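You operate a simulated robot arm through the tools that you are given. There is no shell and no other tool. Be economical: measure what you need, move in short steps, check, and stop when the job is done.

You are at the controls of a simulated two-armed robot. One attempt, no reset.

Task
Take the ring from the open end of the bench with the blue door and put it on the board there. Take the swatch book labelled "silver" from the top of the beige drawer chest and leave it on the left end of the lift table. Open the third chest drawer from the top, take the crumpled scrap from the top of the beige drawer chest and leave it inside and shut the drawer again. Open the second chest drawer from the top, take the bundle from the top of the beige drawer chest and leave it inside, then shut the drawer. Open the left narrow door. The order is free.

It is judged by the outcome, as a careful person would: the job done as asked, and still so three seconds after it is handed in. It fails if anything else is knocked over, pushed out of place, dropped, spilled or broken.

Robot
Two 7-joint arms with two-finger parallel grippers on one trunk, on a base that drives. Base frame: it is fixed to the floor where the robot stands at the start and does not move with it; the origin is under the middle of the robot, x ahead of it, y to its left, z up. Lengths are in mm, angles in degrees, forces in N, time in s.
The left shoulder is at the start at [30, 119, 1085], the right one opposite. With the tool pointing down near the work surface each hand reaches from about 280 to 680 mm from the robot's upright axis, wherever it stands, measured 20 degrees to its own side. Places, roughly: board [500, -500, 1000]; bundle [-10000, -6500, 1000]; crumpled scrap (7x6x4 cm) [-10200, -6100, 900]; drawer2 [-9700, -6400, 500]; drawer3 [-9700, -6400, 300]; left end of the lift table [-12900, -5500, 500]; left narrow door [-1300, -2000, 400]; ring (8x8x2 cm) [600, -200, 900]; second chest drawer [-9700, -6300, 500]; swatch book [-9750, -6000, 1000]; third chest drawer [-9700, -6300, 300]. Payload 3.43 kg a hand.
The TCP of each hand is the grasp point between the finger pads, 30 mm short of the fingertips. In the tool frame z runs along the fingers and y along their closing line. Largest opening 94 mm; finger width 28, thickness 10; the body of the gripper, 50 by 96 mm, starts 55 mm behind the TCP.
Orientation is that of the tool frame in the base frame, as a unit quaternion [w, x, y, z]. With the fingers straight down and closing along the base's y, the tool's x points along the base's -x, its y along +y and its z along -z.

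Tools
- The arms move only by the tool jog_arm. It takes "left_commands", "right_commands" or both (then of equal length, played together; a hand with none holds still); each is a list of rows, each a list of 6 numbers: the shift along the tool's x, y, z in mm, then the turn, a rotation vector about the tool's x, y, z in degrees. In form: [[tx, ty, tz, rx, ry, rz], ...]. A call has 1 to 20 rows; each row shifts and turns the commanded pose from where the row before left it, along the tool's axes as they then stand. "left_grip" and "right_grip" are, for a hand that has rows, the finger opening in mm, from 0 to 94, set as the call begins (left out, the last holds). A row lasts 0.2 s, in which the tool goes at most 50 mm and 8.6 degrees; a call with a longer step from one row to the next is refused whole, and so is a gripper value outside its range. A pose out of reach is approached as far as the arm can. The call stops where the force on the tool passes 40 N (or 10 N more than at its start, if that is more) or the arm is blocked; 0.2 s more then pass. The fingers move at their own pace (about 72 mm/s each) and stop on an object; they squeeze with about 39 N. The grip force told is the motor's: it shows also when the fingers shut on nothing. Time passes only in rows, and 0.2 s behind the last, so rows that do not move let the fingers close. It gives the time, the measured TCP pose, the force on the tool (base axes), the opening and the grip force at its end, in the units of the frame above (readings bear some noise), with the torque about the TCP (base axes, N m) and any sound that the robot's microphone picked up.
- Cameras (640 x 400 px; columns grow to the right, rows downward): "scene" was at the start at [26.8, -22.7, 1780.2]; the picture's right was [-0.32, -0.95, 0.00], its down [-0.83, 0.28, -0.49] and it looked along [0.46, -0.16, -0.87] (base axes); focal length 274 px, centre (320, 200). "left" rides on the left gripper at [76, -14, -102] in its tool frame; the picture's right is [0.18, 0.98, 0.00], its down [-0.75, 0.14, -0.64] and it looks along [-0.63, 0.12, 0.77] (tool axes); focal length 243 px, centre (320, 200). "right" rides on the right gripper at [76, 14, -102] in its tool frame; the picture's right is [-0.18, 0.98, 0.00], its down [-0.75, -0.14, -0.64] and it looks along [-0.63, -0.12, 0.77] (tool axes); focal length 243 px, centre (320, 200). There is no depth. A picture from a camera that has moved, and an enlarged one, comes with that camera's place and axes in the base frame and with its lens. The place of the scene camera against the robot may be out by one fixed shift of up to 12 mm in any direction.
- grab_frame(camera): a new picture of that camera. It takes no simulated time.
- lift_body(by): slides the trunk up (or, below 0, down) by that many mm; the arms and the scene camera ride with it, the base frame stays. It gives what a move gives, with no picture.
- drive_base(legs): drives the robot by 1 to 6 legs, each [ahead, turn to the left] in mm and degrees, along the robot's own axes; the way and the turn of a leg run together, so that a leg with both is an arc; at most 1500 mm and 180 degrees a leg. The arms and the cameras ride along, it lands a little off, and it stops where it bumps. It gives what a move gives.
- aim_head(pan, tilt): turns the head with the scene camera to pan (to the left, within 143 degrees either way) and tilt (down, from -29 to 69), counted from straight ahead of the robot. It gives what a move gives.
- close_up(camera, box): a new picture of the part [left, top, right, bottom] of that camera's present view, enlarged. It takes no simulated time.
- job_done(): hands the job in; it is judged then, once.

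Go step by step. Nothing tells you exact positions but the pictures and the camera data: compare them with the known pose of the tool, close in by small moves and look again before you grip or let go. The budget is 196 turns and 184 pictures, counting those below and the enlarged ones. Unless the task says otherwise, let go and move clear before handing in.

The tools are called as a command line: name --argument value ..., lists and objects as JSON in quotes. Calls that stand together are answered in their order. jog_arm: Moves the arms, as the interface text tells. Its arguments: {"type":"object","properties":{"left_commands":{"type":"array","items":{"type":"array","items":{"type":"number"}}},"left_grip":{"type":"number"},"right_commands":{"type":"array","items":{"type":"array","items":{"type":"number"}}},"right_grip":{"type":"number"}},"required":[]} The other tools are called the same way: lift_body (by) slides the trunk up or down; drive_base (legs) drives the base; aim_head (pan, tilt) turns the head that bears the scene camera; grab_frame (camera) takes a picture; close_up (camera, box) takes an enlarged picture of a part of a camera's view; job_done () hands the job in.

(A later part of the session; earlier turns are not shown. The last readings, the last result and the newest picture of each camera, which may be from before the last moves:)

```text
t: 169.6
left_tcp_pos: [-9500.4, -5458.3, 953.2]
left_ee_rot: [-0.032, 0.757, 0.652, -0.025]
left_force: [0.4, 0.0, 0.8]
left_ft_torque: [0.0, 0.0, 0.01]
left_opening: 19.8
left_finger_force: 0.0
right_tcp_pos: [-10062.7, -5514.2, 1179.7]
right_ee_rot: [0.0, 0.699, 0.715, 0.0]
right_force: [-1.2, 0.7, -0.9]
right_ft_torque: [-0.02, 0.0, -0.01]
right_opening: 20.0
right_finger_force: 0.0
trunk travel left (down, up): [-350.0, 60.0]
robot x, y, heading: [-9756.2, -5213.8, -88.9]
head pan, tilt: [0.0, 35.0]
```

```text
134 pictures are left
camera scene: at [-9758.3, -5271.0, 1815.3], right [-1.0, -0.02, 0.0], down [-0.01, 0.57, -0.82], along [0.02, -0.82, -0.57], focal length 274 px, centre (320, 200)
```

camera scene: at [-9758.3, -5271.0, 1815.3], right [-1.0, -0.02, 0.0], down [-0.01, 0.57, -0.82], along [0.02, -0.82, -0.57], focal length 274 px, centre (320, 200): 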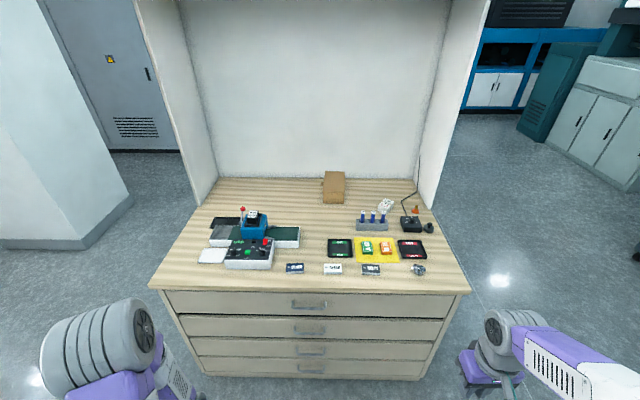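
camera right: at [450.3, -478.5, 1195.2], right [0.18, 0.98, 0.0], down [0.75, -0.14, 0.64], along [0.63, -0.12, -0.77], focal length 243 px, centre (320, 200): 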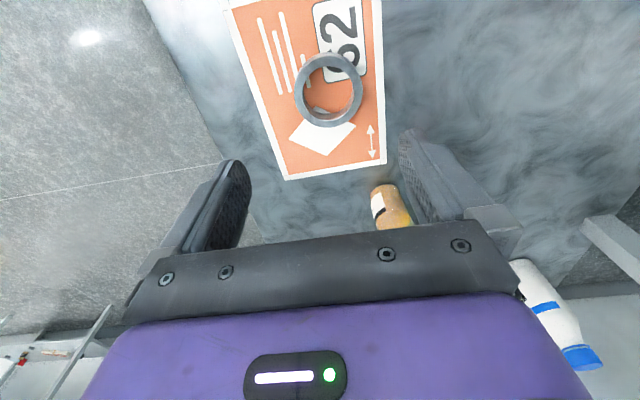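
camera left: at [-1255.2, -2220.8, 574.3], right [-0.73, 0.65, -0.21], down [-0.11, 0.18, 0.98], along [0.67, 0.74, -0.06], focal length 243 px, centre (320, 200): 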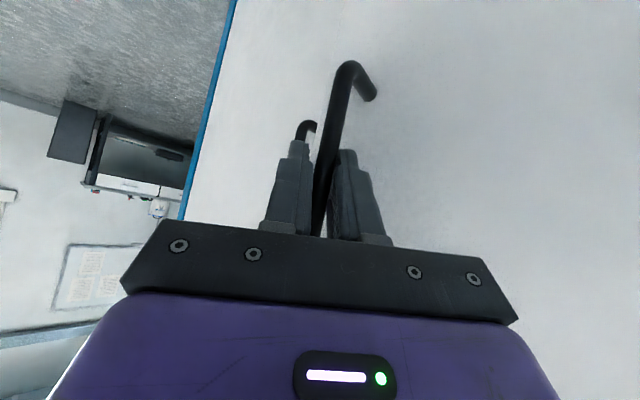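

close_up --camera "scene" --box '[180, 160, 340, 290]'

close_up --camera "scene" --box '[310, 160, 470, 290]'

close_up --camera "scene" --box '[270, 250, 440, 380]'

```text
3.08 times, centred on (260, 225) of scene
camera zoom: at [-9758.3, -5271.0, 1815.3], right [-1.0, -0.02, 0.0], down [-0.01, 0.57, -0.82], along [0.02, -0.82, -0.57], focal length 842 px, centre (505, 123)
```

zoom: 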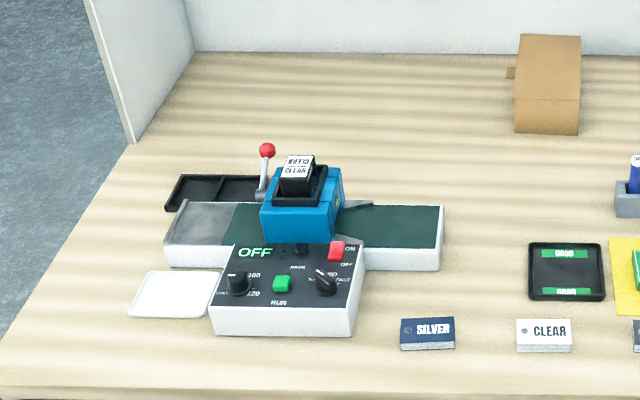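

```text
3.08 times, centred on (390, 225) of scene
camera zoom: at [-9758.3, -5271.0, 1815.3], right [-1.0, -0.02, 0.0], down [-0.01, 0.57, -0.82], along [0.02, -0.82, -0.57], focal length 842 px, centre (105, 123)
```

zoom: 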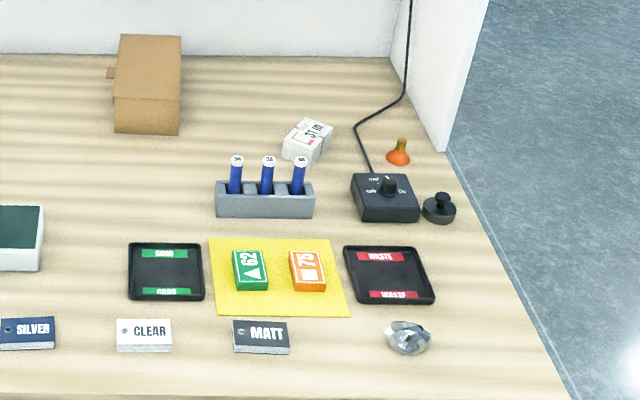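

```text
3.08 times, centred on (355, 315) of scene
camera zoom: at [-9758.3, -5271.0, 1815.3], right [-1.0, -0.02, 0.0], down [-0.01, 0.57, -0.82], along [0.02, -0.82, -0.57], focal length 842 px, centre (212, -154)
```

zoom: 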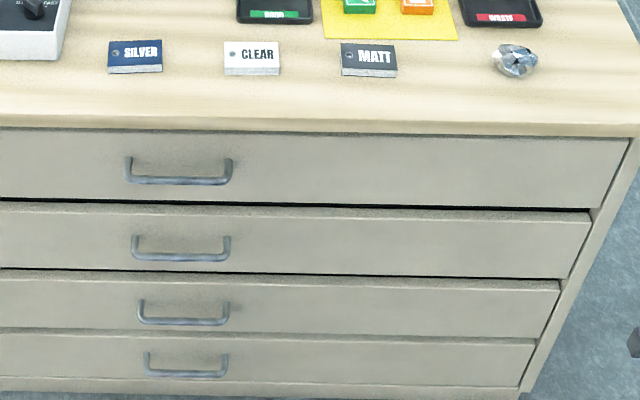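

The SILVER book is near [−9629,−6062], the foil scrap near [−10153,−6058], the white banded bundle near [−10092,−6504]. I raise the left hand and drive closer to the chest.

jog_arm --left_commands '[[0, 0, -45, 0, 0, 0], [0, 0, -45, 0, 0, 0], [0, 0, -45, 0, 0, 0], [0, 0, -45, 0, 0, 0], [0, 0, -45, 0, 0, 0]]'

drive_base --legs '[[430, 0]]'

aim_head --pan -15 --tilt 45

grab_frame --camera "scene"

grab_frame --camera "right"

```text
t: 170.8
left_tcp_pos: [-9482.8, -5466.1, 1175.3]
left_ee_rot: [-0.032, 0.756, 0.653, -0.026]
left_force: [-0.8, 0.0, 0.0]
left_ft_torque: [0.0, -0.02, -0.04]
left_opening: 20.3
left_finger_force: 0.0
right_tcp_pos: [-10062.9, -5514.0, 1180.6]
right_ee_rot: [-0.001, 0.7, 0.714, 0.0]
right_force: [-0.2, 0.3, -0.1]
right_ft_torque: [-0.01, -0.01, 0.02]
right_opening: 20.1
right_finger_force: 0.1
trunk travel left (down, up): [-350.0, 60.0]
robot x, y, heading: [-9757.5, -5212.5, -88.8]
head pan, tilt: [0.0, 35.0]
```

```text
t: 173.4
left_tcp_pos: [-9474.0, -5897.0, 1175.4]
left_ee_rot: [-0.031, 0.756, 0.654, -0.025]
left_force: [0.1, -0.5, -0.1]
left_ft_torque: [0.02, -0.02, 0.0]
left_opening: 19.8
left_finger_force: 0.0
right_tcp_pos: [-10053.3, -5946.3, 1179.7]
right_ee_rot: [0.0, 0.699, 0.715, 0.0]
right_force: [0.0, 0.0, 0.0]
right_ft_torque: [0.0, 0.0, -0.02]
right_opening: 20.0
right_finger_force: 0.0
trunk travel left (down, up): [-350.0, 60.0]
robot x, y, heading: [-9746.0, -5644.1, -88.5]
head pan, tilt: [0.0, 35.0]
```

```text
t: 174.2
left_tcp_pos: [-9474.7, -5897.3, 1175.3]
left_ee_rot: [-0.031, 0.756, 0.654, -0.024]
left_force: [0.2, -0.1, 0.2]
left_ft_torque: [0.02, -0.01, -0.02]
left_opening: 20.0
left_finger_force: 0.0
right_tcp_pos: [-10053.3, -5946.0, 1180.2]
right_ee_rot: [0.0, 0.699, 0.715, 0.0]
right_force: [0.1, -0.1, 0.5]
right_ft_torque: [-0.01, 0.0, -0.02]
right_opening: 20.1
right_finger_force: 0.1
trunk travel left (down, up): [-350.0, 60.0]
robot x, y, heading: [-9740.9, -5643.6, -88.8]
head pan, tilt: [-15.0, 45.0]
```

```text
130 pictures are left
camera scene: at [-9770.6, -5692.9, 1800.5], right [-0.97, 0.24, 0.0], down [0.17, 0.69, -0.71], along [-0.17, -0.69, -0.71], focal length 274 px, centre (320, 200)
```

scene: 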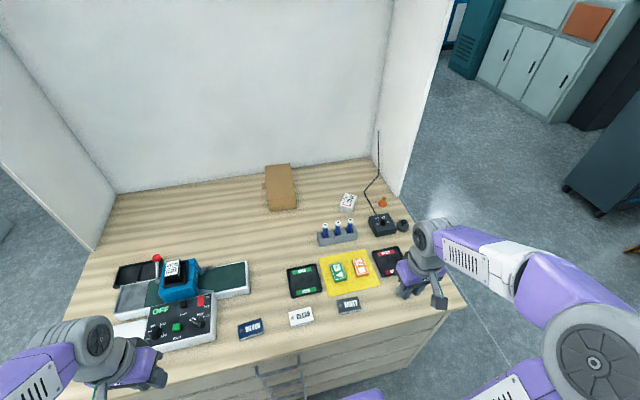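

```text
129 pictures are left
camera right: at [-10041.4, -5870.4, 1284.6], right [0.99, -0.16, 0.0], down [-0.12, -0.76, 0.64], along [-0.1, -0.63, -0.77], focal length 243 px, centre (320, 200)
```

right: 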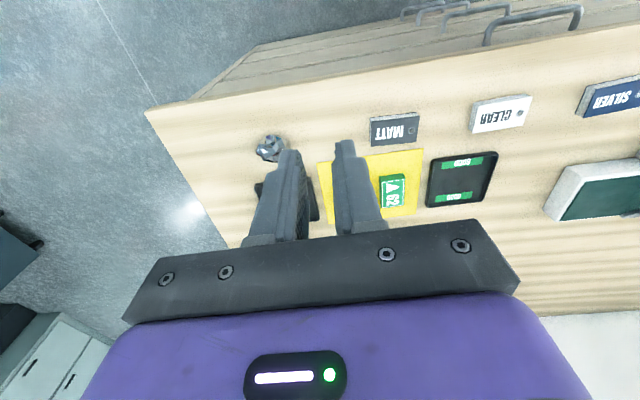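

Bundle confirmed near [−10097,−6507]; it needs a close approach. I check clearance between base and chest by looking down.

aim_head --pan 0 --tilt 69

grab_frame --camera "scene"

```text
t: 175.1
left_tcp_pos: [-9474.5, -5897.2, 1175.9]
left_ee_rot: [-0.032, 0.755, 0.654, -0.025]
left_force: [0.5, -0.1, 1.0]
left_ft_torque: [0.03, 0.01, -0.01]
left_opening: 20.1
left_finger_force: 0.0
right_tcp_pos: [-10054.2, -5946.5, 1180.7]
right_ee_rot: [0.001, 0.699, 0.715, 0.001]
right_force: [-0.1, -0.2, 0.9]
right_ft_torque: [0.04, -0.01, 0.01]
right_opening: 20.1
right_finger_force: 0.1
trunk travel left (down, up): [-350.0, 60.0]
robot x, y, heading: [-9743.2, -5638.9, -88.9]
head pan, tilt: [0.0, 68.8]
```

```text
128 pictures are left
camera scene: at [-9750.3, -5670.1, 1771.6], right [-1.0, -0.02, 0.0], down [-0.02, 0.93, -0.36], along [0.01, -0.36, -0.93], focal length 274 px, centre (320, 200)
```

scene: 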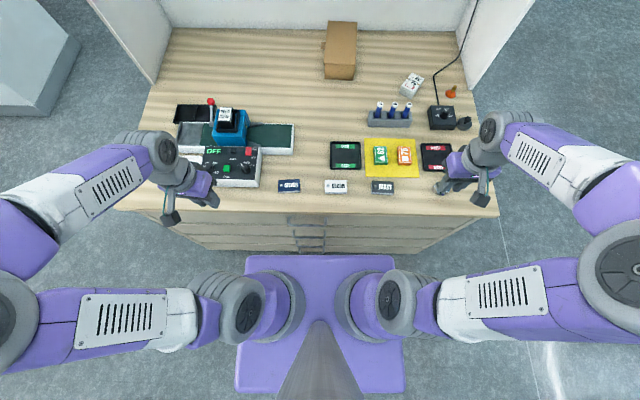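

The bundle can't be reached from the front; I'll later approach it from the right side of the chest. First, the foil scrap with the right hand: I move above it.

jog_arm --right_commands '[[-20, -20, 33, 0, 0, 0], [-20, -20, 33, 0, 0, 0], [-20, -20, 33, 0, 0, 0], [-20, -20, 33, 0, 0, 0], [-20, -20, 33, 0, 0, 0]]' --right_grip 94

grab_frame --camera "right"

```text
t: 176.3
left_tcp_pos: [-9475.2, -5896.3, 1174.3]
left_ee_rot: [-0.031, 0.756, 0.653, -0.024]
left_force: [-0.4, -0.1, -0.5]
left_ft_torque: [0.0, -0.01, -0.02]
left_opening: 20.0
left_finger_force: 0.0
right_tcp_pos: [-10151.9, -6049.4, 1014.6]
right_ee_rot: [0.001, 0.7, 0.714, 0.001]
right_force: [-0.8, 0.0, 0.1]
right_ft_torque: [0.05, 0.0, 0.02]
right_opening: 93.9
right_finger_force: 0.0
trunk travel left (down, up): [-350.0, 60.0]
robot x, y, heading: [-9744.8, -5639.7, -88.8]
head pan, tilt: [0.0, 68.8]
```

```text
127 pictures are left
camera right: at [-10139.5, -5974.4, 1120.1], right [0.99, -0.16, 0.0], down [-0.13, -0.76, 0.64], along [-0.1, -0.63, -0.77], focal length 243 px, centre (320, 200)
```

right: 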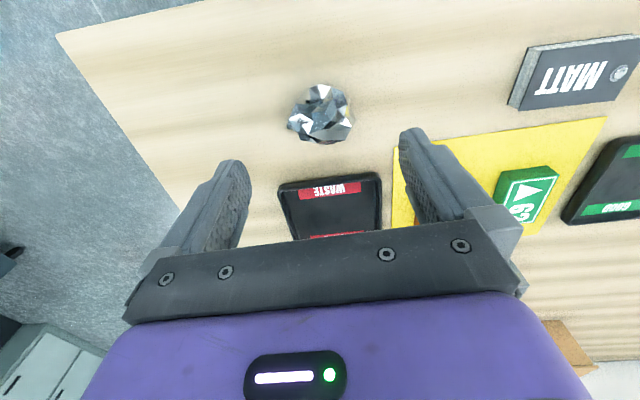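

Scrap centre about [−10150,−6056,~897]. I descend further.

jog_arm --right_commands '[[-3, 1, 25, 0, 0, 0], [-3, 0, 25, 0, 0, 0], [0, 0, 20, 0, 0, 0]]' --right_grip 84

grab_frame --camera "right"

```text
t: 177.1
left_tcp_pos: [-9473.9, -5897.5, 1174.8]
left_ee_rot: [-0.031, 0.755, 0.654, -0.024]
left_force: [0.0, -0.9, -0.6]
left_ft_torque: [0.02, 0.0, -0.02]
left_opening: 20.0
left_finger_force: 0.0
right_tcp_pos: [-10147.5, -6054.9, 941.6]
right_ee_rot: [0.001, 0.699, 0.715, 0.0]
right_force: [-0.6, -0.2, 0.4]
right_ft_torque: [-0.01, 0.01, -0.02]
right_opening: 84.1
right_finger_force: 0.0
trunk travel left (down, up): [-350.0, 60.0]
robot x, y, heading: [-9746.8, -5645.8, -88.8]
head pan, tilt: [0.0, 68.8]
```

```text
126 pictures are left
camera right: at [-10136.6, -5979.4, 1045.8], right [0.99, -0.16, 0.0], down [-0.12, -0.76, 0.64], along [-0.1, -0.63, -0.77], focal length 243 px, centre (320, 200)
```

right: 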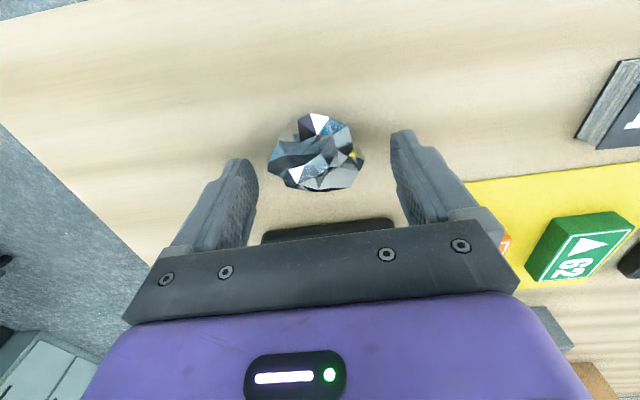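

Well centred. I lower around it and check the force.

jog_arm --right_commands '[[0, 0, 12, 0, 0, 0], [0, 0, 10, 0, 0, 0]]'

grab_frame --camera "right"

```text
t: 177.7
left_tcp_pos: [-9473.1, -5896.3, 1176.3]
left_ee_rot: [-0.031, 0.756, 0.653, -0.025]
left_force: [0.6, -0.3, 0.8]
left_ft_torque: [0.03, 0.01, -0.01]
left_opening: 20.0
left_finger_force: 0.0
right_tcp_pos: [-10148.7, -6053.6, 930.2]
right_ee_rot: [-0.001, 0.7, 0.714, 0.0]
right_force: [2.8, 11.0, 23.2]
right_ft_torque: [0.23, -1.2, 0.35]
right_opening: 85.8
right_finger_force: 2.2
trunk travel left (down, up): [-350.0, 60.0]
robot x, y, heading: [-9744.2, -5645.8, -88.9]
head pan, tilt: [0.0, 68.8]
stopped in row 2 (right hand): the force on the tool passed its limit at 50 N (the readings are from after the stop); the commanded pose is now the measured one
```

```text
125 pictures are left
camera right: at [-10137.4, -5978.1, 1034.5], right [0.99, -0.16, 0.0], down [-0.12, -0.76, 0.64], along [-0.11, -0.63, -0.77], focal length 243 px, centre (320, 200)
```

right: 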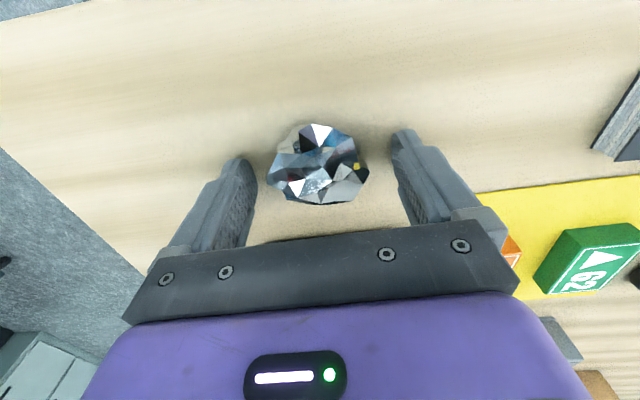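

The tips reached the table (z=900). I rise 3 mm and close on the scrap.

jog_arm --right_commands '[[0, 0, -4, 0, 0, 0], [0, 0, 0, 0, 0, 0], [0, 0, 0, 0, 0, 0], [0, 0, 0, 0, 0, 0]]' --right_grip 20

jog_arm --right_commands '[[0, 0, -5, 0, 0, 0], [0, 0, -8, 0, 0, 0], [0, 0, -15, 0, 0, 0], [0, 0, -20, 0, 0, 0]]'

grab_frame --camera "right"

```text
t: 178.7
left_tcp_pos: [-9473.8, -5897.0, 1174.7]
left_ee_rot: [-0.032, 0.756, 0.653, -0.025]
left_force: [-0.3, -0.7, 0.0]
left_ft_torque: [-0.02, -0.03, -0.01]
left_opening: 20.1
left_finger_force: 0.1
right_tcp_pos: [-10150.4, -6056.4, 932.3]
right_ee_rot: [0.0, 0.699, 0.715, -0.002]
right_force: [0.5, -0.3, -0.1]
right_ft_torque: [-0.02, 0.0, 0.01]
right_opening: 54.6
right_finger_force: 38.7
trunk travel left (down, up): [-350.0, 60.0]
robot x, y, heading: [-9745.2, -5641.2, -89.0]
head pan, tilt: [0.0, 68.8]
```

```text
t: 179.7
left_tcp_pos: [-9473.4, -5894.8, 1174.9]
left_ee_rot: [-0.031, 0.756, 0.653, -0.024]
left_force: [-0.1, 0.1, -0.4]
left_ft_torque: [0.0, 0.0, 0.03]
left_opening: 20.0
left_finger_force: 0.0
right_tcp_pos: [-10148.9, -6053.6, 979.6]
right_ee_rot: [0.001, 0.699, 0.715, -0.002]
right_force: [0.2, 1.0, -0.4]
right_ft_torque: [-0.01, -0.02, 0.0]
right_opening: 54.6
right_finger_force: 38.7
trunk travel left (down, up): [-350.0, 60.0]
robot x, y, heading: [-9744.5, -5642.0, -88.6]
head pan, tilt: [0.0, 68.8]
```

```text
124 pictures are left
camera right: at [-10136.6, -5978.6, 1084.1], right [0.99, -0.16, 0.0], down [-0.12, -0.76, 0.64], along [-0.11, -0.63, -0.77], focal length 243 px, centre (320, 200)
```

right: 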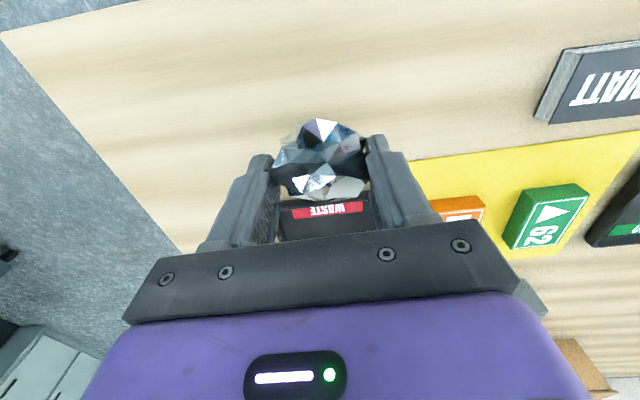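

Scrap held. I raise and retract the right hand, drive back, lower the trunk and reorient the left hand for the drawer handle.

jog_arm --right_commands '[[0, 0, -40, 0, 0, 0], [0, 0, -40, 0, 0, 0], [20, 10, -30, 0, 0, 0], [40, 20, 0, 0, 0, 0], [40, 20, 0, 0, 0, 0], [20, 20, 0, 0, 0, 0]]'

drive_base --legs '[[-230, 0], [0, -1]]'

lift_body --by -340

aim_head --pan 0 --tilt 50

grab_frame --camera "scene"

```text
t: 181.1
left_tcp_pos: [-9473.7, -5897.2, 1174.6]
left_ee_rot: [-0.031, 0.756, 0.653, -0.025]
left_force: [0.0, 0.1, 0.1]
left_ft_torque: [-0.03, -0.01, 0.03]
left_opening: 19.7
left_finger_force: 0.0
right_tcp_pos: [-10083.1, -5932.9, 1089.4]
right_ee_rot: [-0.001, 0.7, 0.715, -0.001]
right_force: [0.2, -0.2, 0.3]
right_ft_torque: [0.03, -0.04, -0.05]
right_opening: 54.5
right_finger_force: 39.2
trunk travel left (down, up): [-350.0, 60.0]
robot x, y, heading: [-9744.5, -5642.6, -88.6]
head pan, tilt: [0.0, 68.8]
```

```text
t: 183.2
left_tcp_pos: [-9483.5, -5669.8, 1174.4]
left_ee_rot: [-0.033, 0.762, 0.646, -0.025]
left_force: [-0.5, -0.6, -0.2]
left_ft_torque: [0.01, 0.0, 0.01]
left_opening: 20.1
left_finger_force: 0.1
right_tcp_pos: [-10094.3, -5694.9, 1089.6]
right_ee_rot: [0.0, 0.706, 0.708, -0.001]
right_force: [0.2, 0.2, -0.7]
right_ft_torque: [0.0, 0.01, 0.0]
right_opening: 54.3
right_finger_force: 39.2
trunk travel left (down, up): [-350.0, 60.0]
robot x, y, heading: [-9749.9, -5408.0, -89.8]
head pan, tilt: [0.0, 68.8]
```

```text
t: 186.5
left_tcp_pos: [-9483.4, -5669.2, 836.0]
left_ee_rot: [-0.032, 0.762, 0.646, -0.024]
left_force: [-0.6, 0.5, 0.0]
left_ft_torque: [-0.03, 0.01, -0.03]
left_opening: 19.7
left_finger_force: 0.1
right_tcp_pos: [-10094.5, -5694.4, 750.7]
right_ee_rot: [-0.001, 0.706, 0.709, -0.002]
right_force: [-0.3, -0.1, -0.1]
right_ft_torque: [0.04, 0.03, 0.0]
right_opening: 54.4
right_finger_force: 38.9
trunk travel left (down, up): [-10.0, 400.0]
robot x, y, heading: [-9752.7, -5412.2, -90.0]
head pan, tilt: [0.0, 68.8]
```

```text
t: 187.3
left_tcp_pos: [-9483.3, -5669.1, 835.5]
left_ee_rot: [-0.031, 0.762, 0.647, -0.024]
left_force: [0.7, -0.4, 0.3]
left_ft_torque: [0.0, 0.04, -0.01]
left_opening: 20.0
left_finger_force: 0.0
right_tcp_pos: [-10094.6, -5694.6, 750.8]
right_ee_rot: [-0.001, 0.706, 0.708, -0.001]
right_force: [0.5, 0.1, 0.1]
right_ft_torque: [-0.02, 0.0, -0.02]
right_opening: 54.1
right_finger_force: 39.0
trunk travel left (down, up): [-10.0, 400.0]
robot x, y, heading: [-9746.5, -5406.0, -90.0]
head pan, tilt: [0.0, 50.0]
```

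```text
123 pictures are left
camera scene: at [-9755.4, -5458.2, 1453.5], right [-1.0, 0.0, 0.0], down [0.0, 0.77, -0.64], along [0.0, -0.64, -0.77], focal length 274 px, centre (320, 200)
```

scene: 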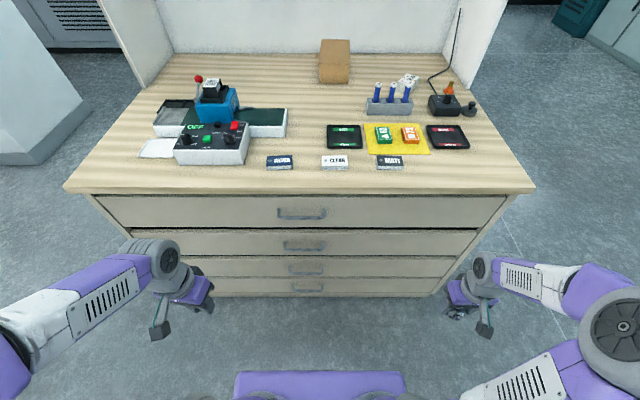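

Handles are at z ≈788, 590, 410, 217 (face near y −5960); drawer 3's handle is near [−9693,−5950,410]. I bring the left hand down and pitch it forward.

jog_arm --left_commands '[[-22.6, -14.6, 34.4, 0, 0, -4.7], [-22.6, -14.6, 34.4, 0, 0, -4.7], [-22.6, -14.6, 34.4, 0, -8.3, 0], [-17.4, -14.6, 37.3, 0, -8.3, 0], [-11.8, -14.6, 39.4, 0, -8.3, 0], [-6, -14.6, 40.7, 0, -8.3, 0], [0, -14.6, 41.2, 0, -8.3, 0], [5.9, -14.6, 40.7, 0, -8.3, 0]]' --left_grip 60

grab_frame --camera "left"

```text
t: 189.1
left_tcp_pos: [-9627.0, -5837.5, 568.9]
left_ee_rot: [0.269, 0.631, 0.655, -0.318]
left_force: [-0.4, 0.3, -0.6]
left_ft_torque: [-0.01, -0.02, -0.01]
left_opening: 60.1
left_finger_force: 0.1
right_tcp_pos: [-10095.1, -5694.2, 750.3]
right_ee_rot: [0.0, 0.707, 0.707, -0.001]
right_force: [0.2, -0.1, -0.7]
right_ft_torque: [-0.04, 0.0, -0.04]
right_opening: 54.1
right_finger_force: 39.0
trunk travel left (down, up): [-10.0, 400.0]
robot x, y, heading: [-9751.1, -5406.9, -89.6]
head pan, tilt: [0.0, 50.0]
```

```text
122 pictures are left
camera left: at [-9640.7, -5710.6, 579.9], right [0.97, 0.12, -0.21], down [0.22, -0.01, 0.98], along [0.12, -0.99, -0.04], focal length 243 px, centre (320, 200)
```

left: 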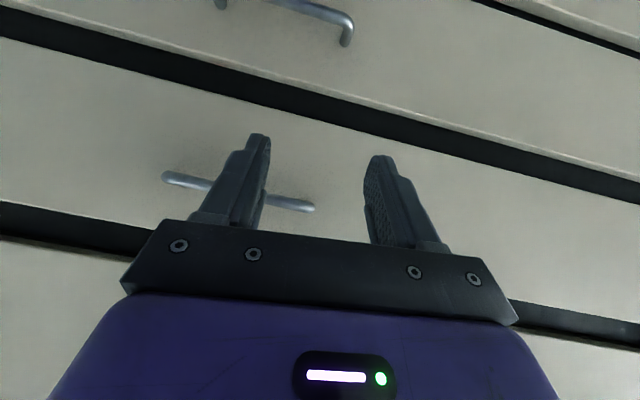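

Drawer 3's handle is about [−9688,−5945,396], 140 mm wide. I move in front of it and roll the hand 90° so the fingers straddle the bar.

jog_arm --left_commands '[[16.4, -13.2, 34.4, 0, 0, 0], [16.4, -13.2, 34.4, 0, 0, 0], [16.4, -13.2, 34.4, 0, 0, 0], [16.4, -13.2, 34.4, 0, 0, 0], [0, 0, 0, 0, 0, 8.18], [0, 0, 0, 0, 0, 8.18], [0, 0, 0, 0, 0, 8.18], [0, 0, 0, 0, 0, 8.18], [0, 0, 0, 0, 0, 8.18], [0, 0, 0, 0, 0, 8.18], [0, 0, 0, 0, 0, 8.18], [0, 0, 0, 0, 0, 8.18], [0, 0, 0, 0, 0, 8.18], [0, 0, 0, 0, 0, 8.18], [0, 0, 0, 0, 0, 8.18]]'

grab_frame --camera "left"

grab_frame --camera "scene"

```text
t: 192.3
left_tcp_pos: [-9689.7, -5903.0, 432.4]
left_ee_rot: [0.414, 0.91, 0.016, -0.037]
left_force: [-0.1, 0.5, -0.1]
left_ft_torque: [-0.01, -0.01, -0.01]
left_opening: 59.9
left_finger_force: 0.0
right_tcp_pos: [-10094.4, -5694.8, 751.4]
right_ee_rot: [0.0, 0.706, 0.708, -0.001]
right_force: [-0.3, -0.2, -0.3]
right_ft_torque: [0.02, -0.02, 0.0]
right_opening: 53.6
right_finger_force: 39.0
trunk travel left (down, up): [-10.0, 400.0]
robot x, y, heading: [-9749.5, -5409.7, -89.9]
head pan, tilt: [0.0, 50.0]
```

```text
121 pictures are left
camera left: at [-9608.9, -5815.5, 483.8], right [0.24, -0.65, 0.72], down [-0.71, 0.39, 0.58], along [-0.66, -0.65, -0.37], focal length 243 px, centre (320, 200)
```

left: 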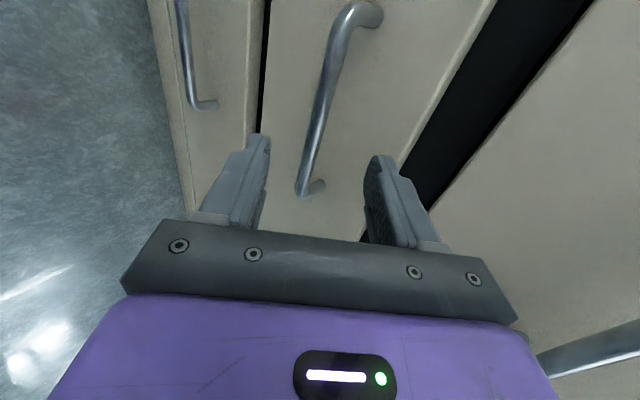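

```text
120 pictures are left
camera scene: at [-9755.4, -5458.2, 1453.5], right [-1.0, 0.0, 0.0], down [0.0, 0.77, -0.64], along [0.0, -0.64, -0.77], focal length 274 px, centre (320, 200)
```

scene: 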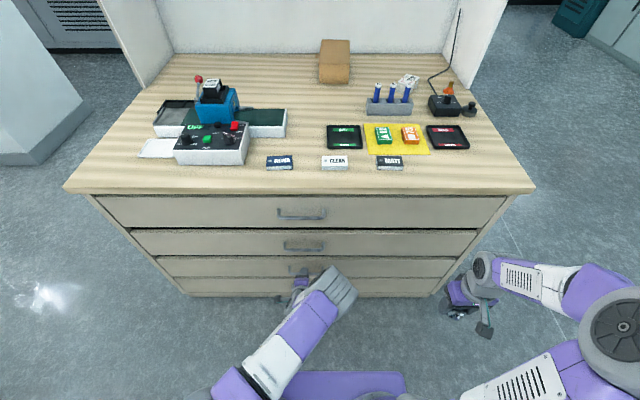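

The fingers straddle the bar nicely. I narrow the opening and advance.

jog_arm --left_commands '[[0, 0, 10, 0, 0, 0], [0, 0, 12, 0, 0, 0], [0, 0, 12, 0, 0, 0], [0, 0, 8, 0, 0, 0]]' --left_grip 42

grab_frame --camera "left"

```text
t: 193.3
left_tcp_pos: [-9692.4, -5933.7, 405.1]
left_ee_rot: [0.415, 0.909, 0.017, -0.036]
left_force: [-0.7, 0.2, 0.5]
left_ft_torque: [0.02, 0.05, 0.01]
left_opening: 42.1
left_finger_force: 0.0
right_tcp_pos: [-10094.1, -5694.8, 751.7]
right_ee_rot: [0.0, 0.706, 0.709, -0.001]
right_force: [0.4, 0.2, 0.1]
right_ft_torque: [0.01, -0.01, 0.01]
right_opening: 53.5
right_finger_force: 38.7
trunk travel left (down, up): [-10.0, 400.0]
robot x, y, heading: [-9750.0, -5410.2, -90.0]
head pan, tilt: [0.0, 50.0]
```

```text
119 pictures are left
camera left: at [-9612.4, -5846.9, 455.4], right [0.24, -0.65, 0.72], down [-0.71, 0.39, 0.59], along [-0.66, -0.66, -0.36], focal length 243 px, centre (320, 200)
```

left: 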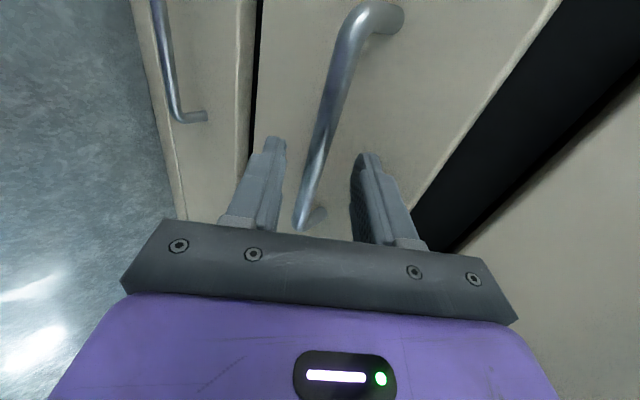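

Bar between the tips; I go 12 mm deeper and grip.

jog_arm --left_commands '[[0, 0, 7, 0, 0, 0], [0, 0, 6, 0, 0, 0]]'

jog_arm --left_commands '[[0, 0, 0, 0, 0, 0], [0, 0, 0, 0, 0, 0], [0, 0, 0, 0, 0, 0]]' --left_grip 0

grab_frame --camera "left"

```text
t: 194.0
left_tcp_pos: [-9694.6, -5940.0, 397.2]
left_ee_rot: [0.415, 0.909, 0.017, -0.035]
left_force: [0.7, 25.4, 25.9]
left_ft_torque: [-1.17, 0.01, 0.02]
left_opening: 42.8
left_finger_force: 0.6
right_tcp_pos: [-10094.1, -5691.3, 752.4]
right_ee_rot: [0.001, 0.705, 0.709, -0.002]
right_force: [-0.3, 0.6, -0.6]
right_ft_torque: [0.01, 0.01, -0.01]
right_opening: 53.3
right_finger_force: 38.8
trunk travel left (down, up): [-10.0, 400.0]
robot x, y, heading: [-9751.6, -5407.1, -89.9]
head pan, tilt: [0.0, 50.0]
stopped in row 2 (left hand): the force on the tool passed its limit at 44 N (the readings are from after the stop); the commanded pose is now the measured one
```

```text
t: 194.8
left_tcp_pos: [-9692.6, -5941.5, 393.5]
left_ee_rot: [0.412, 0.91, 0.016, -0.035]
left_force: [0.0, -4.6, -10.3]
left_ft_torque: [0.06, -1.06, -0.83]
left_opening: 12.9
left_finger_force: 44.5
right_tcp_pos: [-10094.7, -5693.5, 750.9]
right_ee_rot: [0.0, 0.706, 0.709, -0.002]
right_force: [-0.3, -0.4, 0.0]
right_ft_torque: [0.04, 0.01, 0.0]
right_opening: 53.0
right_finger_force: 38.9
trunk travel left (down, up): [-10.0, 400.0]
robot x, y, heading: [-9750.1, -5410.3, -89.9]
head pan, tilt: [0.0, 50.0]
```

```text
118 pictures are left
camera left: at [-9612.5, -5854.9, 446.1], right [0.24, -0.65, 0.72], down [-0.71, 0.39, 0.59], along [-0.66, -0.65, -0.37], focal length 243 px, centre (320, 200)
```

left: 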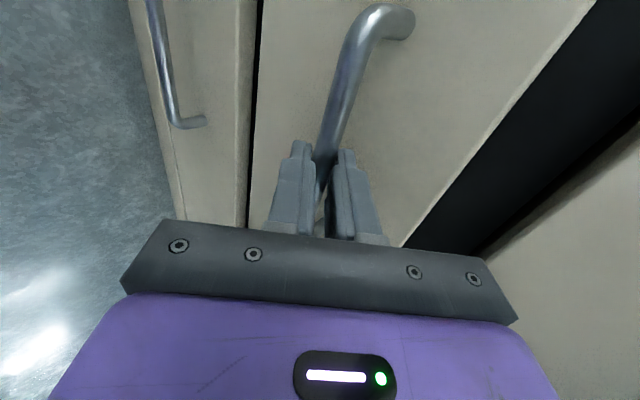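

Bar gripped. I pull the drawer open by backing the base 230 mm.

drive_base --legs '[[-230, 0]]'

grab_frame --camera "scene"

```text
t: 196.5
left_tcp_pos: [-9693.2, -5717.1, 392.9]
left_ee_rot: [0.411, 0.911, 0.016, -0.035]
left_force: [18.7, -1.4, -11.3]
left_ft_torque: [0.12, -1.41, -0.37]
left_opening: 12.7
left_finger_force: 44.8
right_tcp_pos: [-10094.5, -5468.6, 750.5]
right_ee_rot: [0.0, 0.707, 0.707, -0.001]
right_force: [0.1, 0.7, 0.2]
right_ft_torque: [-0.03, 0.02, 0.0]
right_opening: 52.7
right_finger_force: 39.3
trunk travel left (down, up): [-10.0, 400.0]
robot x, y, heading: [-9748.7, -5183.7, -90.2]
head pan, tilt: [0.0, 50.0]
```

```text
117 pictures are left
camera scene: at [-9754.7, -5234.4, 1453.4], right [-1.0, 0.0, 0.0], down [0.0, 0.77, -0.64], along [0.0, -0.64, -0.77], focal length 274 px, centre (320, 200)
```

scene: 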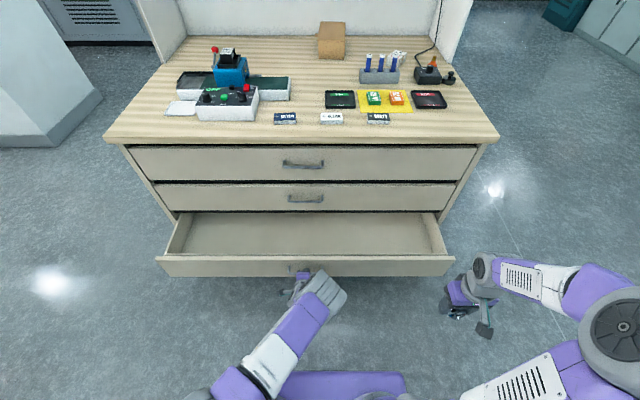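

Drawer 3 is open by ~225 mm and I can keep holding the handle. I draw it 50 mm closer with the arm, and yaw the right hand 90° so its camera clears the drawer front.

jog_arm --left_commands '[[0, -6.6, -7.6, 0, 0, 0], [0, -6.6, -7.6, 0, 0, 0], [0, -6.6, -7.6, 0, 0, 0], [0, -6.6, -7.6, 0, 0, 0], [0, -6.6, -7.6, 0, 0, 0], [0, 0, 0, 0, 0, 0], [0, 0, 0, 0, 0, 0], [0, 0, 0, 0, 0, 0], [0, 0, 0, 0, 0, 0], [0, 0, 0, 0, 0, 0], [0, 0, 0, 0, 0, 0]]' --right_commands '[[0, 0, 0, 0, 0, -8.18], [0, 0, 0, 0, 0, -8.18], [0, 0, 0, 0, 0, -8.18], [0, 0, 0, 0, 0, -8.18], [0, 0, 0, 0, 0, -8.18], [0, 0, 0, 0, 0, -8.18], [0, 0, 0, 0, 0, -8.18], [0, 0, 0, 0, 0, -8.18], [0, 0, 0, 0, 0, -8.18], [0, 0, 0, 0, 0, -8.18], [0, 0, 0, 0, 0, -8.18]]'

grab_frame --camera "right"

```text
t: 198.9
left_tcp_pos: [-9691.8, -5667.1, 393.9]
left_ee_rot: [0.412, 0.91, 0.016, -0.035]
left_force: [10.1, 3.7, 7.7]
left_ft_torque: [-0.04, -1.11, -0.67]
left_opening: 13.0
left_finger_force: 45.1
right_tcp_pos: [-10095.8, -5466.4, 750.4]
right_ee_rot: [0.0, -0.001, 1.0, -0.001]
right_force: [-0.4, -0.2, 0.4]
right_ft_torque: [0.01, -0.01, 0.02]
right_opening: 53.8
right_finger_force: 39.2
trunk travel left (down, up): [-10.0, 400.0]
robot x, y, heading: [-9752.2, -5187.9, -90.1]
head pan, tilt: [0.0, 50.0]
```

```text
116 pictures are left
camera right: at [-10172.1, -5454.1, 855.8], right [0.18, 0.98, 0.0], down [0.76, -0.14, 0.64], along [0.63, -0.12, -0.77], focal length 243 px, centre (320, 200)
```

right: 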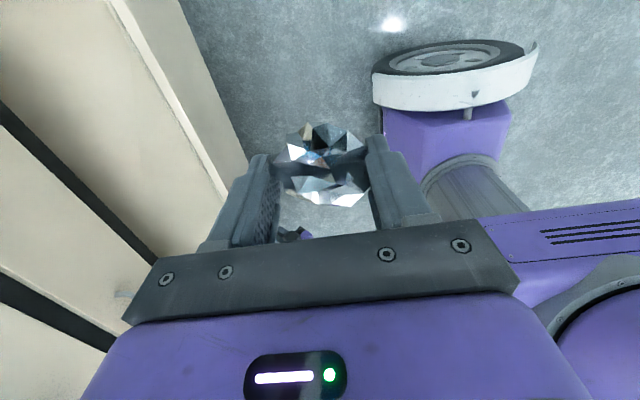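

Now I carry the scrap over the open drawer and look.

jog_arm --right_commands '[[-22, -40.5, 0, 0, 0, 0], [-22, -40.5, 0, 0, 0, 0], [-22, -40.5, 0, 0, 0, 0], [-22, -40.5, 0, 0, 0, 0], [-22, -40.5, 0, 0, 0, 0], [-22, -40.5, 0, 0, 0, 0], [-22, -40.5, 0, 0, 0, 0], [-22, -40.5, 0, 0, 0, 0]]'

grab_frame --camera "right"

grab_frame --camera "scene"

```text
t: 200.7
left_tcp_pos: [-9694.0, -5667.6, 395.0]
left_ee_rot: [0.412, 0.91, 0.017, -0.035]
left_force: [13.9, -3.6, 0.6]
left_ft_torque: [0.0, -0.62, -1.06]
left_opening: 12.9
left_finger_force: 44.9
right_tcp_pos: [-9916.1, -5793.8, 752.1]
right_ee_rot: [0.0, -0.001, 1.0, 0.001]
right_force: [0.4, 0.3, 0.6]
right_ft_torque: [-0.04, -0.02, -0.01]
right_opening: 53.7
right_finger_force: 39.4
trunk travel left (down, up): [-10.0, 400.0]
robot x, y, heading: [-9748.2, -5186.1, -90.3]
head pan, tilt: [0.0, 50.0]
```

```text
115 pictures are left
camera right: at [-9992.9, -5780.1, 855.8], right [0.18, 0.98, 0.0], down [0.75, -0.14, 0.64], along [0.63, -0.12, -0.77], focal length 243 px, centre (320, 200)
```

right: 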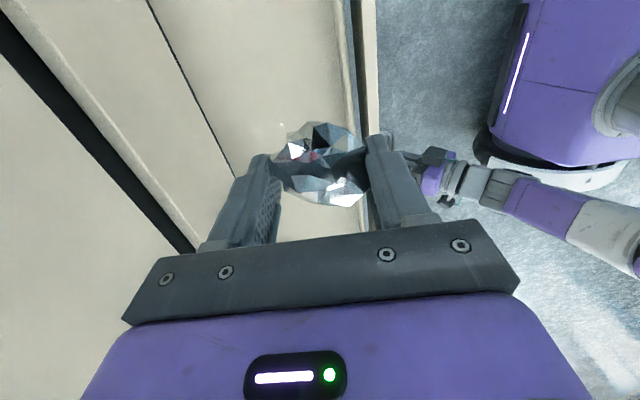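

```text
114 pictures are left
camera scene: at [-9755.1, -5233.3, 1453.5], right [-1.0, 0.0, 0.0], down [0.0, 0.77, -0.64], along [0.0, -0.64, -0.77], focal length 274 px, centre (320, 200)
```

scene: 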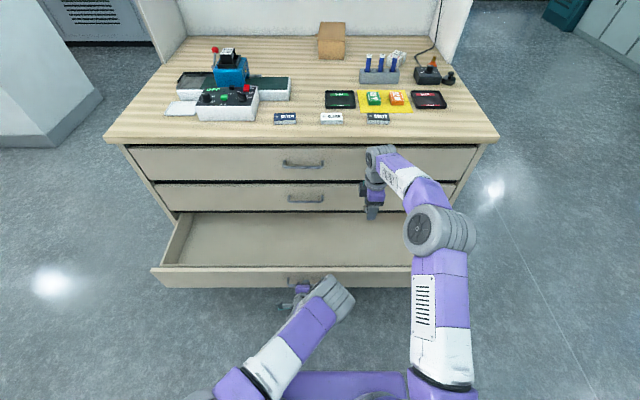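

The drawer's front board is close to the gripper, so I shift 25 mm deeper and descend gradually.

jog_arm --right_commands '[[0, -12, 20, 0, 0, 0], [0, -13, 40, 0, 0, 0], [0, 0, 45, 0, 0, 0], [0, 0, 45, 0, 0, 0], [0, 0, 45, 0, 0, 0], [0, 0, 40, 0, 0, 0]]'

grab_frame --camera "right"

grab_frame --camera "scene"

```text
t: 202.1
left_tcp_pos: [-9693.6, -5666.1, 393.7]
left_ee_rot: [0.411, 0.911, 0.016, -0.034]
left_force: [13.4, -2.3, 3.8]
left_ft_torque: [-0.08, -1.14, -0.67]
left_opening: 12.9
left_finger_force: 45.0
right_tcp_pos: [-9919.6, -5814.5, 517.1]
right_ee_rot: [-0.002, 0.0, 1.0, -0.001]
right_force: [-0.4, -0.8, 0.0]
right_ft_torque: [-0.01, -0.01, -0.01]
right_opening: 53.2
right_finger_force: 38.9
right hand out of reach, approached as far as the arm can: row 6
trunk travel left (down, up): [-10.0, 400.0]
robot x, y, heading: [-9750.5, -5183.0, -89.9]
head pan, tilt: [0.0, 50.0]
```

```text
113 pictures are left
camera right: at [-9995.1, -5800.6, 620.9], right [0.18, 0.98, 0.0], down [0.75, -0.14, 0.64], along [0.63, -0.12, -0.77], focal length 243 px, centre (320, 200)
```

right: 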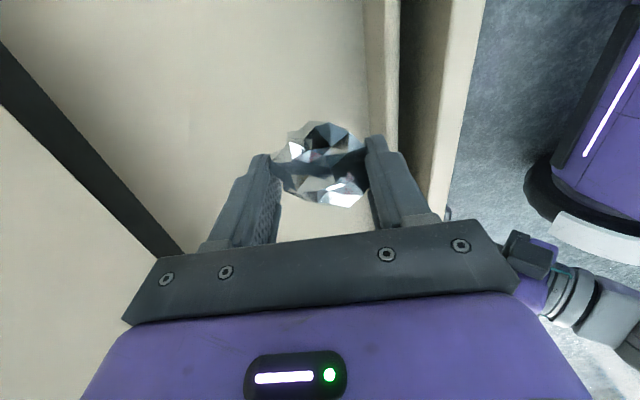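

```text
112 pictures are left
camera scene: at [-9755.1, -5233.1, 1453.6], right [-1.0, 0.0, 0.0], down [0.0, 0.77, -0.64], along [0.0, -0.64, -0.77], focal length 274 px, centre (320, 200)
```

scene: 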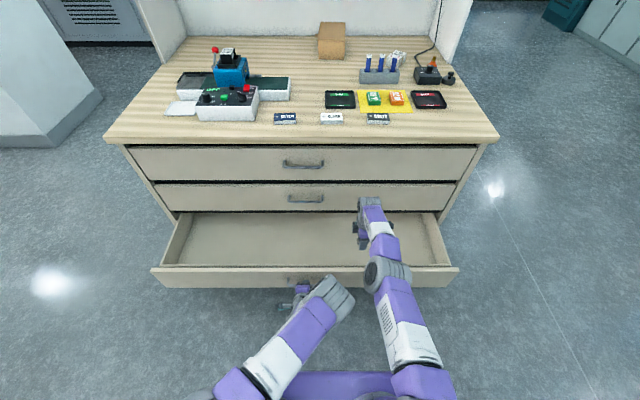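

The right arm is at its reach limit. I release the handle, clear the left hand, retract the right a bit, and drive forward 150 mm.

jog_arm --right_commands '[[0, 0, -45, 0, 0, 0], [0, 10, -45, 0, 0, 0], [0, 25, -40, 0, 0, 0], [0, 45, 0, 0, 0, 0], [0, 45, 0, 0, 0, 0], [0, 45, 0, 0, 0, 0]]' --left_commands '[[0, 0, 0, 0, 0, 0], [0, 0, 0, 0, 0, 0], [0, 0, -20, 0, 0, 0], [0, 0, -25, 0, 0, 0], [0, 0, 0, 0, 0, 0], [0, 0, 0, 0, 0, 0]]' --left_grip 60

jog_arm --left_commands '[[25, 26, -22, 0, 0, 0], [25, 26, -22, 0, 0, 0], [25, 26, -22, 0, 0, 0], [25, 26, -22, 0, 0, 0], [25, 26, -22, 0, 0, 0], [25, 26, -22, 0, 0, 0]]'

grab_frame --camera "scene"

```text
t: 203.5
left_tcp_pos: [-9692.3, -5632.9, 424.6]
left_ee_rot: [0.412, 0.91, 0.016, -0.035]
left_force: [0.4, -0.5, 1.0]
left_ft_torque: [0.02, -0.02, -0.01]
left_opening: 59.9
left_finger_force: 0.0
right_tcp_pos: [-9918.5, -5834.5, 638.0]
right_ee_rot: [-0.001, 0.001, 1.0, 0.0]
right_force: [1.1, -0.2, 0.3]
right_ft_torque: [0.01, -0.03, -0.04]
right_opening: 52.3
right_finger_force: 38.7
right hand out of reach, approached as far as the arm can: row 1, 2, 3, 4, 5, 6
trunk travel left (down, up): [-10.0, 400.0]
robot x, y, heading: [-9748.3, -5188.8, -89.9]
head pan, tilt: [0.0, 50.0]
```

```text
t: 204.9
left_tcp_pos: [-9528.1, -5637.6, 616.9]
left_ee_rot: [0.412, 0.91, 0.016, -0.035]
left_force: [0.3, 0.1, -0.1]
left_ft_torque: [0.01, -0.02, 0.01]
left_opening: 59.9
left_finger_force: 0.0
right_tcp_pos: [-9918.5, -5833.6, 638.9]
right_ee_rot: [-0.001, 0.0, 1.0, -0.001]
right_force: [0.5, 0.6, -0.3]
right_ft_torque: [-0.01, -0.01, 0.02]
right_opening: 52.1
right_finger_force: 39.1
trunk travel left (down, up): [-10.0, 400.0]
robot x, y, heading: [-9752.5, -5181.4, -90.2]
head pan, tilt: [0.0, 50.0]
```

```text
111 pictures are left
camera scene: at [-9755.3, -5233.2, 1453.6], right [-1.0, 0.0, 0.0], down [0.0, 0.77, -0.64], along [0.0, -0.64, -0.77], focal length 274 px, centre (320, 200)
```

scene: 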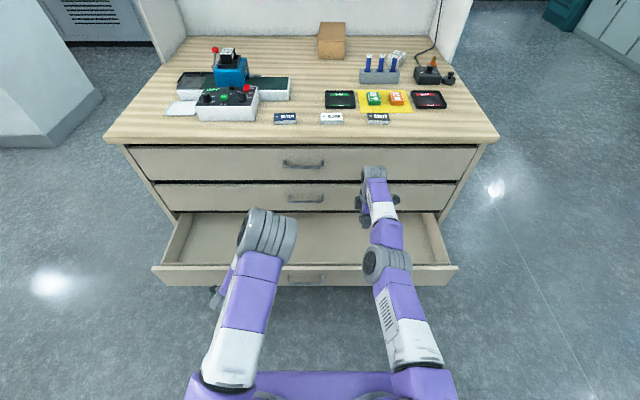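

The right arm seems stuck near a limit; I test a small move up and back.

jog_arm --right_commands '[[0, 0, -20, 0, 0, 0], [0, 0, -20, 0, 0, 0], [0, 20, -20, 0, 0, 0], [0, 20, -20, 0, 0, 0], [0, 20, 0, 0, 0, 0]]'

```text
t: 206.1
left_tcp_pos: [-9529.0, -5638.7, 616.8]
left_ee_rot: [0.412, 0.91, 0.016, -0.036]
left_force: [-1.0, 0.1, -0.3]
left_ft_torque: [0.02, 0.0, -0.03]
left_opening: 60.0
left_finger_force: 0.0
right_tcp_pos: [-9919.1, -5834.7, 721.7]
right_ee_rot: [-0.001, 0.001, 1.0, 0.0]
right_force: [0.2, 0.2, -0.4]
right_ft_torque: [0.03, 0.01, 0.0]
right_opening: 52.1
right_finger_force: 38.4
right hand out of reach, approached as far as the arm can: row 2, 3, 4, 5
trunk travel left (down, up): [-10.0, 400.0]
robot x, y, heading: [-9749.5, -5181.9, -90.2]
head pan, tilt: [0.0, 50.0]
```

Up works but not backward; I retrace sideways along the earlier path.

jog_arm --right_commands '[[10, 15, -15, 0, 0, 0], [15, 20, -10, 0, 0, 0], [20, 30, 0, 0, 0, 0], [20, 30, 0, 0, 0, 0]]'

grab_frame --camera "scene"

```text
t: 207.1
left_tcp_pos: [-9528.7, -5639.0, 617.4]
left_ee_rot: [0.412, 0.911, 0.017, -0.035]
left_force: [-0.6, -0.3, 0.6]
left_ft_torque: [-0.03, 0.0, -0.01]
left_opening: 60.1
left_finger_force: 0.0
right_tcp_pos: [-9988.0, -5828.5, 754.0]
right_ee_rot: [-0.001, 0.0, 1.0, 0.0]
right_force: [0.2, 1.0, 0.4]
right_ft_torque: [0.01, -0.01, 0.02]
right_opening: 51.6
right_finger_force: 38.9
right hand out of reach, approached as far as the arm can: row 1, 2, 3, 4
trunk travel left (down, up): [-10.0, 400.0]
robot x, y, heading: [-9748.1, -5185.1, -89.8]
head pan, tilt: [0.0, 50.0]
```

```text
110 pictures are left
camera scene: at [-9755.6, -5233.4, 1453.5], right [-1.0, 0.0, 0.0], down [0.0, 0.77, -0.64], along [0.0, -0.64, -0.77], focal length 274 px, centre (320, 200)
```

scene: 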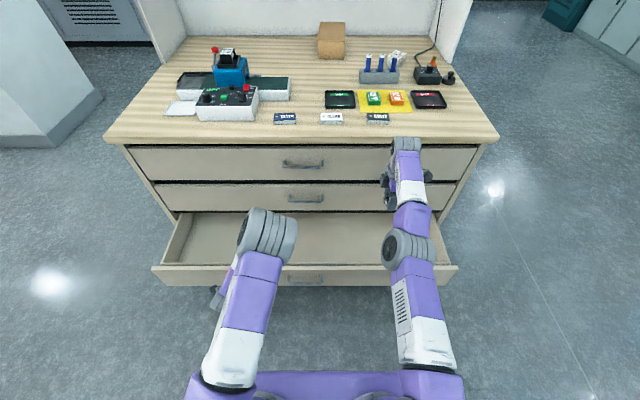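

I rotate the right hand's yaw back, which may free the elbow.

jog_arm --right_commands '[[0, 0, 0, 0, 0, 8.18], [0, 0, 0, 0, 0, 8.18], [0, 0, 0, 0, 0, 8.18], [0, 0, 0, 0, 0, 8.18], [0, 0, 0, 0, 0, 8.18], [0, 0, 0, 0, 0, 8.18], [0, 0, 0, 0, 0, 8.18], [0, 0, 0, 0, 0, 8.18], [0, 0, 0, 0, 0, 8.18], [0, 0, 0, 0, 0, 8.18], [0, 0, 0, 0, 0, 8.18]]'

jog_arm --right_commands '[[20, 0, -15, 0, 0, 0], [30, 0, -10, 0, 0, 0], [40, 0, 0, 0, 0, 0], [40, 0, 0, 0, 0, 0]]'

grab_frame --camera "scene"

```text
t: 209.5
left_tcp_pos: [-9527.8, -5638.0, 616.4]
left_ee_rot: [0.412, 0.91, 0.016, -0.035]
left_force: [-0.2, -0.7, 0.4]
left_ft_torque: [-0.01, 0.01, -0.02]
left_opening: 59.9
left_finger_force: 0.1
right_tcp_pos: [-9987.8, -5830.0, 755.7]
right_ee_rot: [0.001, 0.708, 0.706, -0.001]
right_force: [0.0, 0.0, 0.1]
right_ft_torque: [-0.01, -0.01, -0.03]
right_opening: 50.9
right_finger_force: 38.8
trunk travel left (down, up): [-10.0, 400.0]
robot x, y, heading: [-9751.5, -5184.7, -89.8]
head pan, tilt: [0.0, 50.0]
```

```text
t: 210.5
left_tcp_pos: [-9528.4, -5637.5, 617.8]
left_ee_rot: [0.412, 0.91, 0.016, -0.035]
left_force: [0.3, -0.1, 1.5]
left_ft_torque: [0.02, 0.01, -0.01]
left_opening: 59.9
left_finger_force: 0.1
right_tcp_pos: [-9999.9, -5822.3, 795.1]
right_ee_rot: [0.0, 0.708, 0.707, -0.001]
right_force: [0.8, -0.3, -0.2]
right_ft_torque: [0.01, -0.03, 0.03]
right_opening: 51.0
right_finger_force: 39.4
right hand out of reach, approached as far as the arm can: row 1, 2, 3, 4
trunk travel left (down, up): [-10.0, 400.0]
robot x, y, heading: [-9746.4, -5184.1, -90.2]
head pan, tilt: [0.0, 50.0]
```

```text
109 pictures are left
camera scene: at [-9755.5, -5233.3, 1453.6], right [-1.0, 0.0, 0.0], down [0.0, 0.77, -0.64], along [0.0, -0.64, -0.77], focal length 274 px, centre (320, 200)
```

scene: 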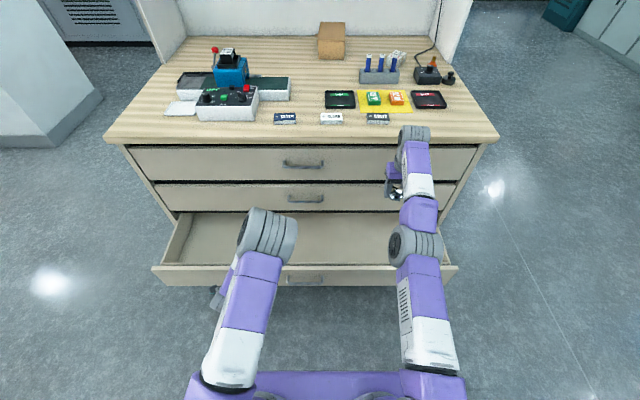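

The right arm is stretched straight. I command a gradual motion exactly toward its shoulder to bend the elbow again.

jog_arm --right_commands '[[5, 1, 1, 0, 0, 0], [10, 2, 2, 0, 0, 0], [10, 2, 2, 0, 0, 0], [10, 2, 2, 0, 0, 0], [20, 4, 4, 0, 0, 0], [20, 4, 4, 0, 0, 0], [40, 8, 8, 0, 0, 0], [40, 8, 8, 0, 0, 0], [40, 8, 8, 0, 0, 0]]'

```text
t: 212.5
left_tcp_pos: [-9528.6, -5638.5, 616.6]
left_ee_rot: [0.412, 0.91, 0.016, -0.036]
left_force: [0.4, -0.8, -0.3]
left_ft_torque: [-0.02, 0.0, 0.01]
left_opening: 60.1
left_finger_force: 0.1
right_tcp_pos: [-9999.2, -5822.4, 795.2]
right_ee_rot: [-0.001, 0.707, 0.707, -0.001]
right_force: [-0.8, -0.8, 0.7]
right_ft_torque: [0.03, 0.0, 0.02]
right_opening: 50.7
right_finger_force: 39.1
right hand out of reach, approached as far as the arm can: row 1, 2, 3, 4, 5, 6, 7, 8, 9
trunk travel left (down, up): [-10.0, 400.0]
robot x, y, heading: [-9752.1, -5185.5, -90.1]
head pan, tilt: [0.0, 50.0]
```

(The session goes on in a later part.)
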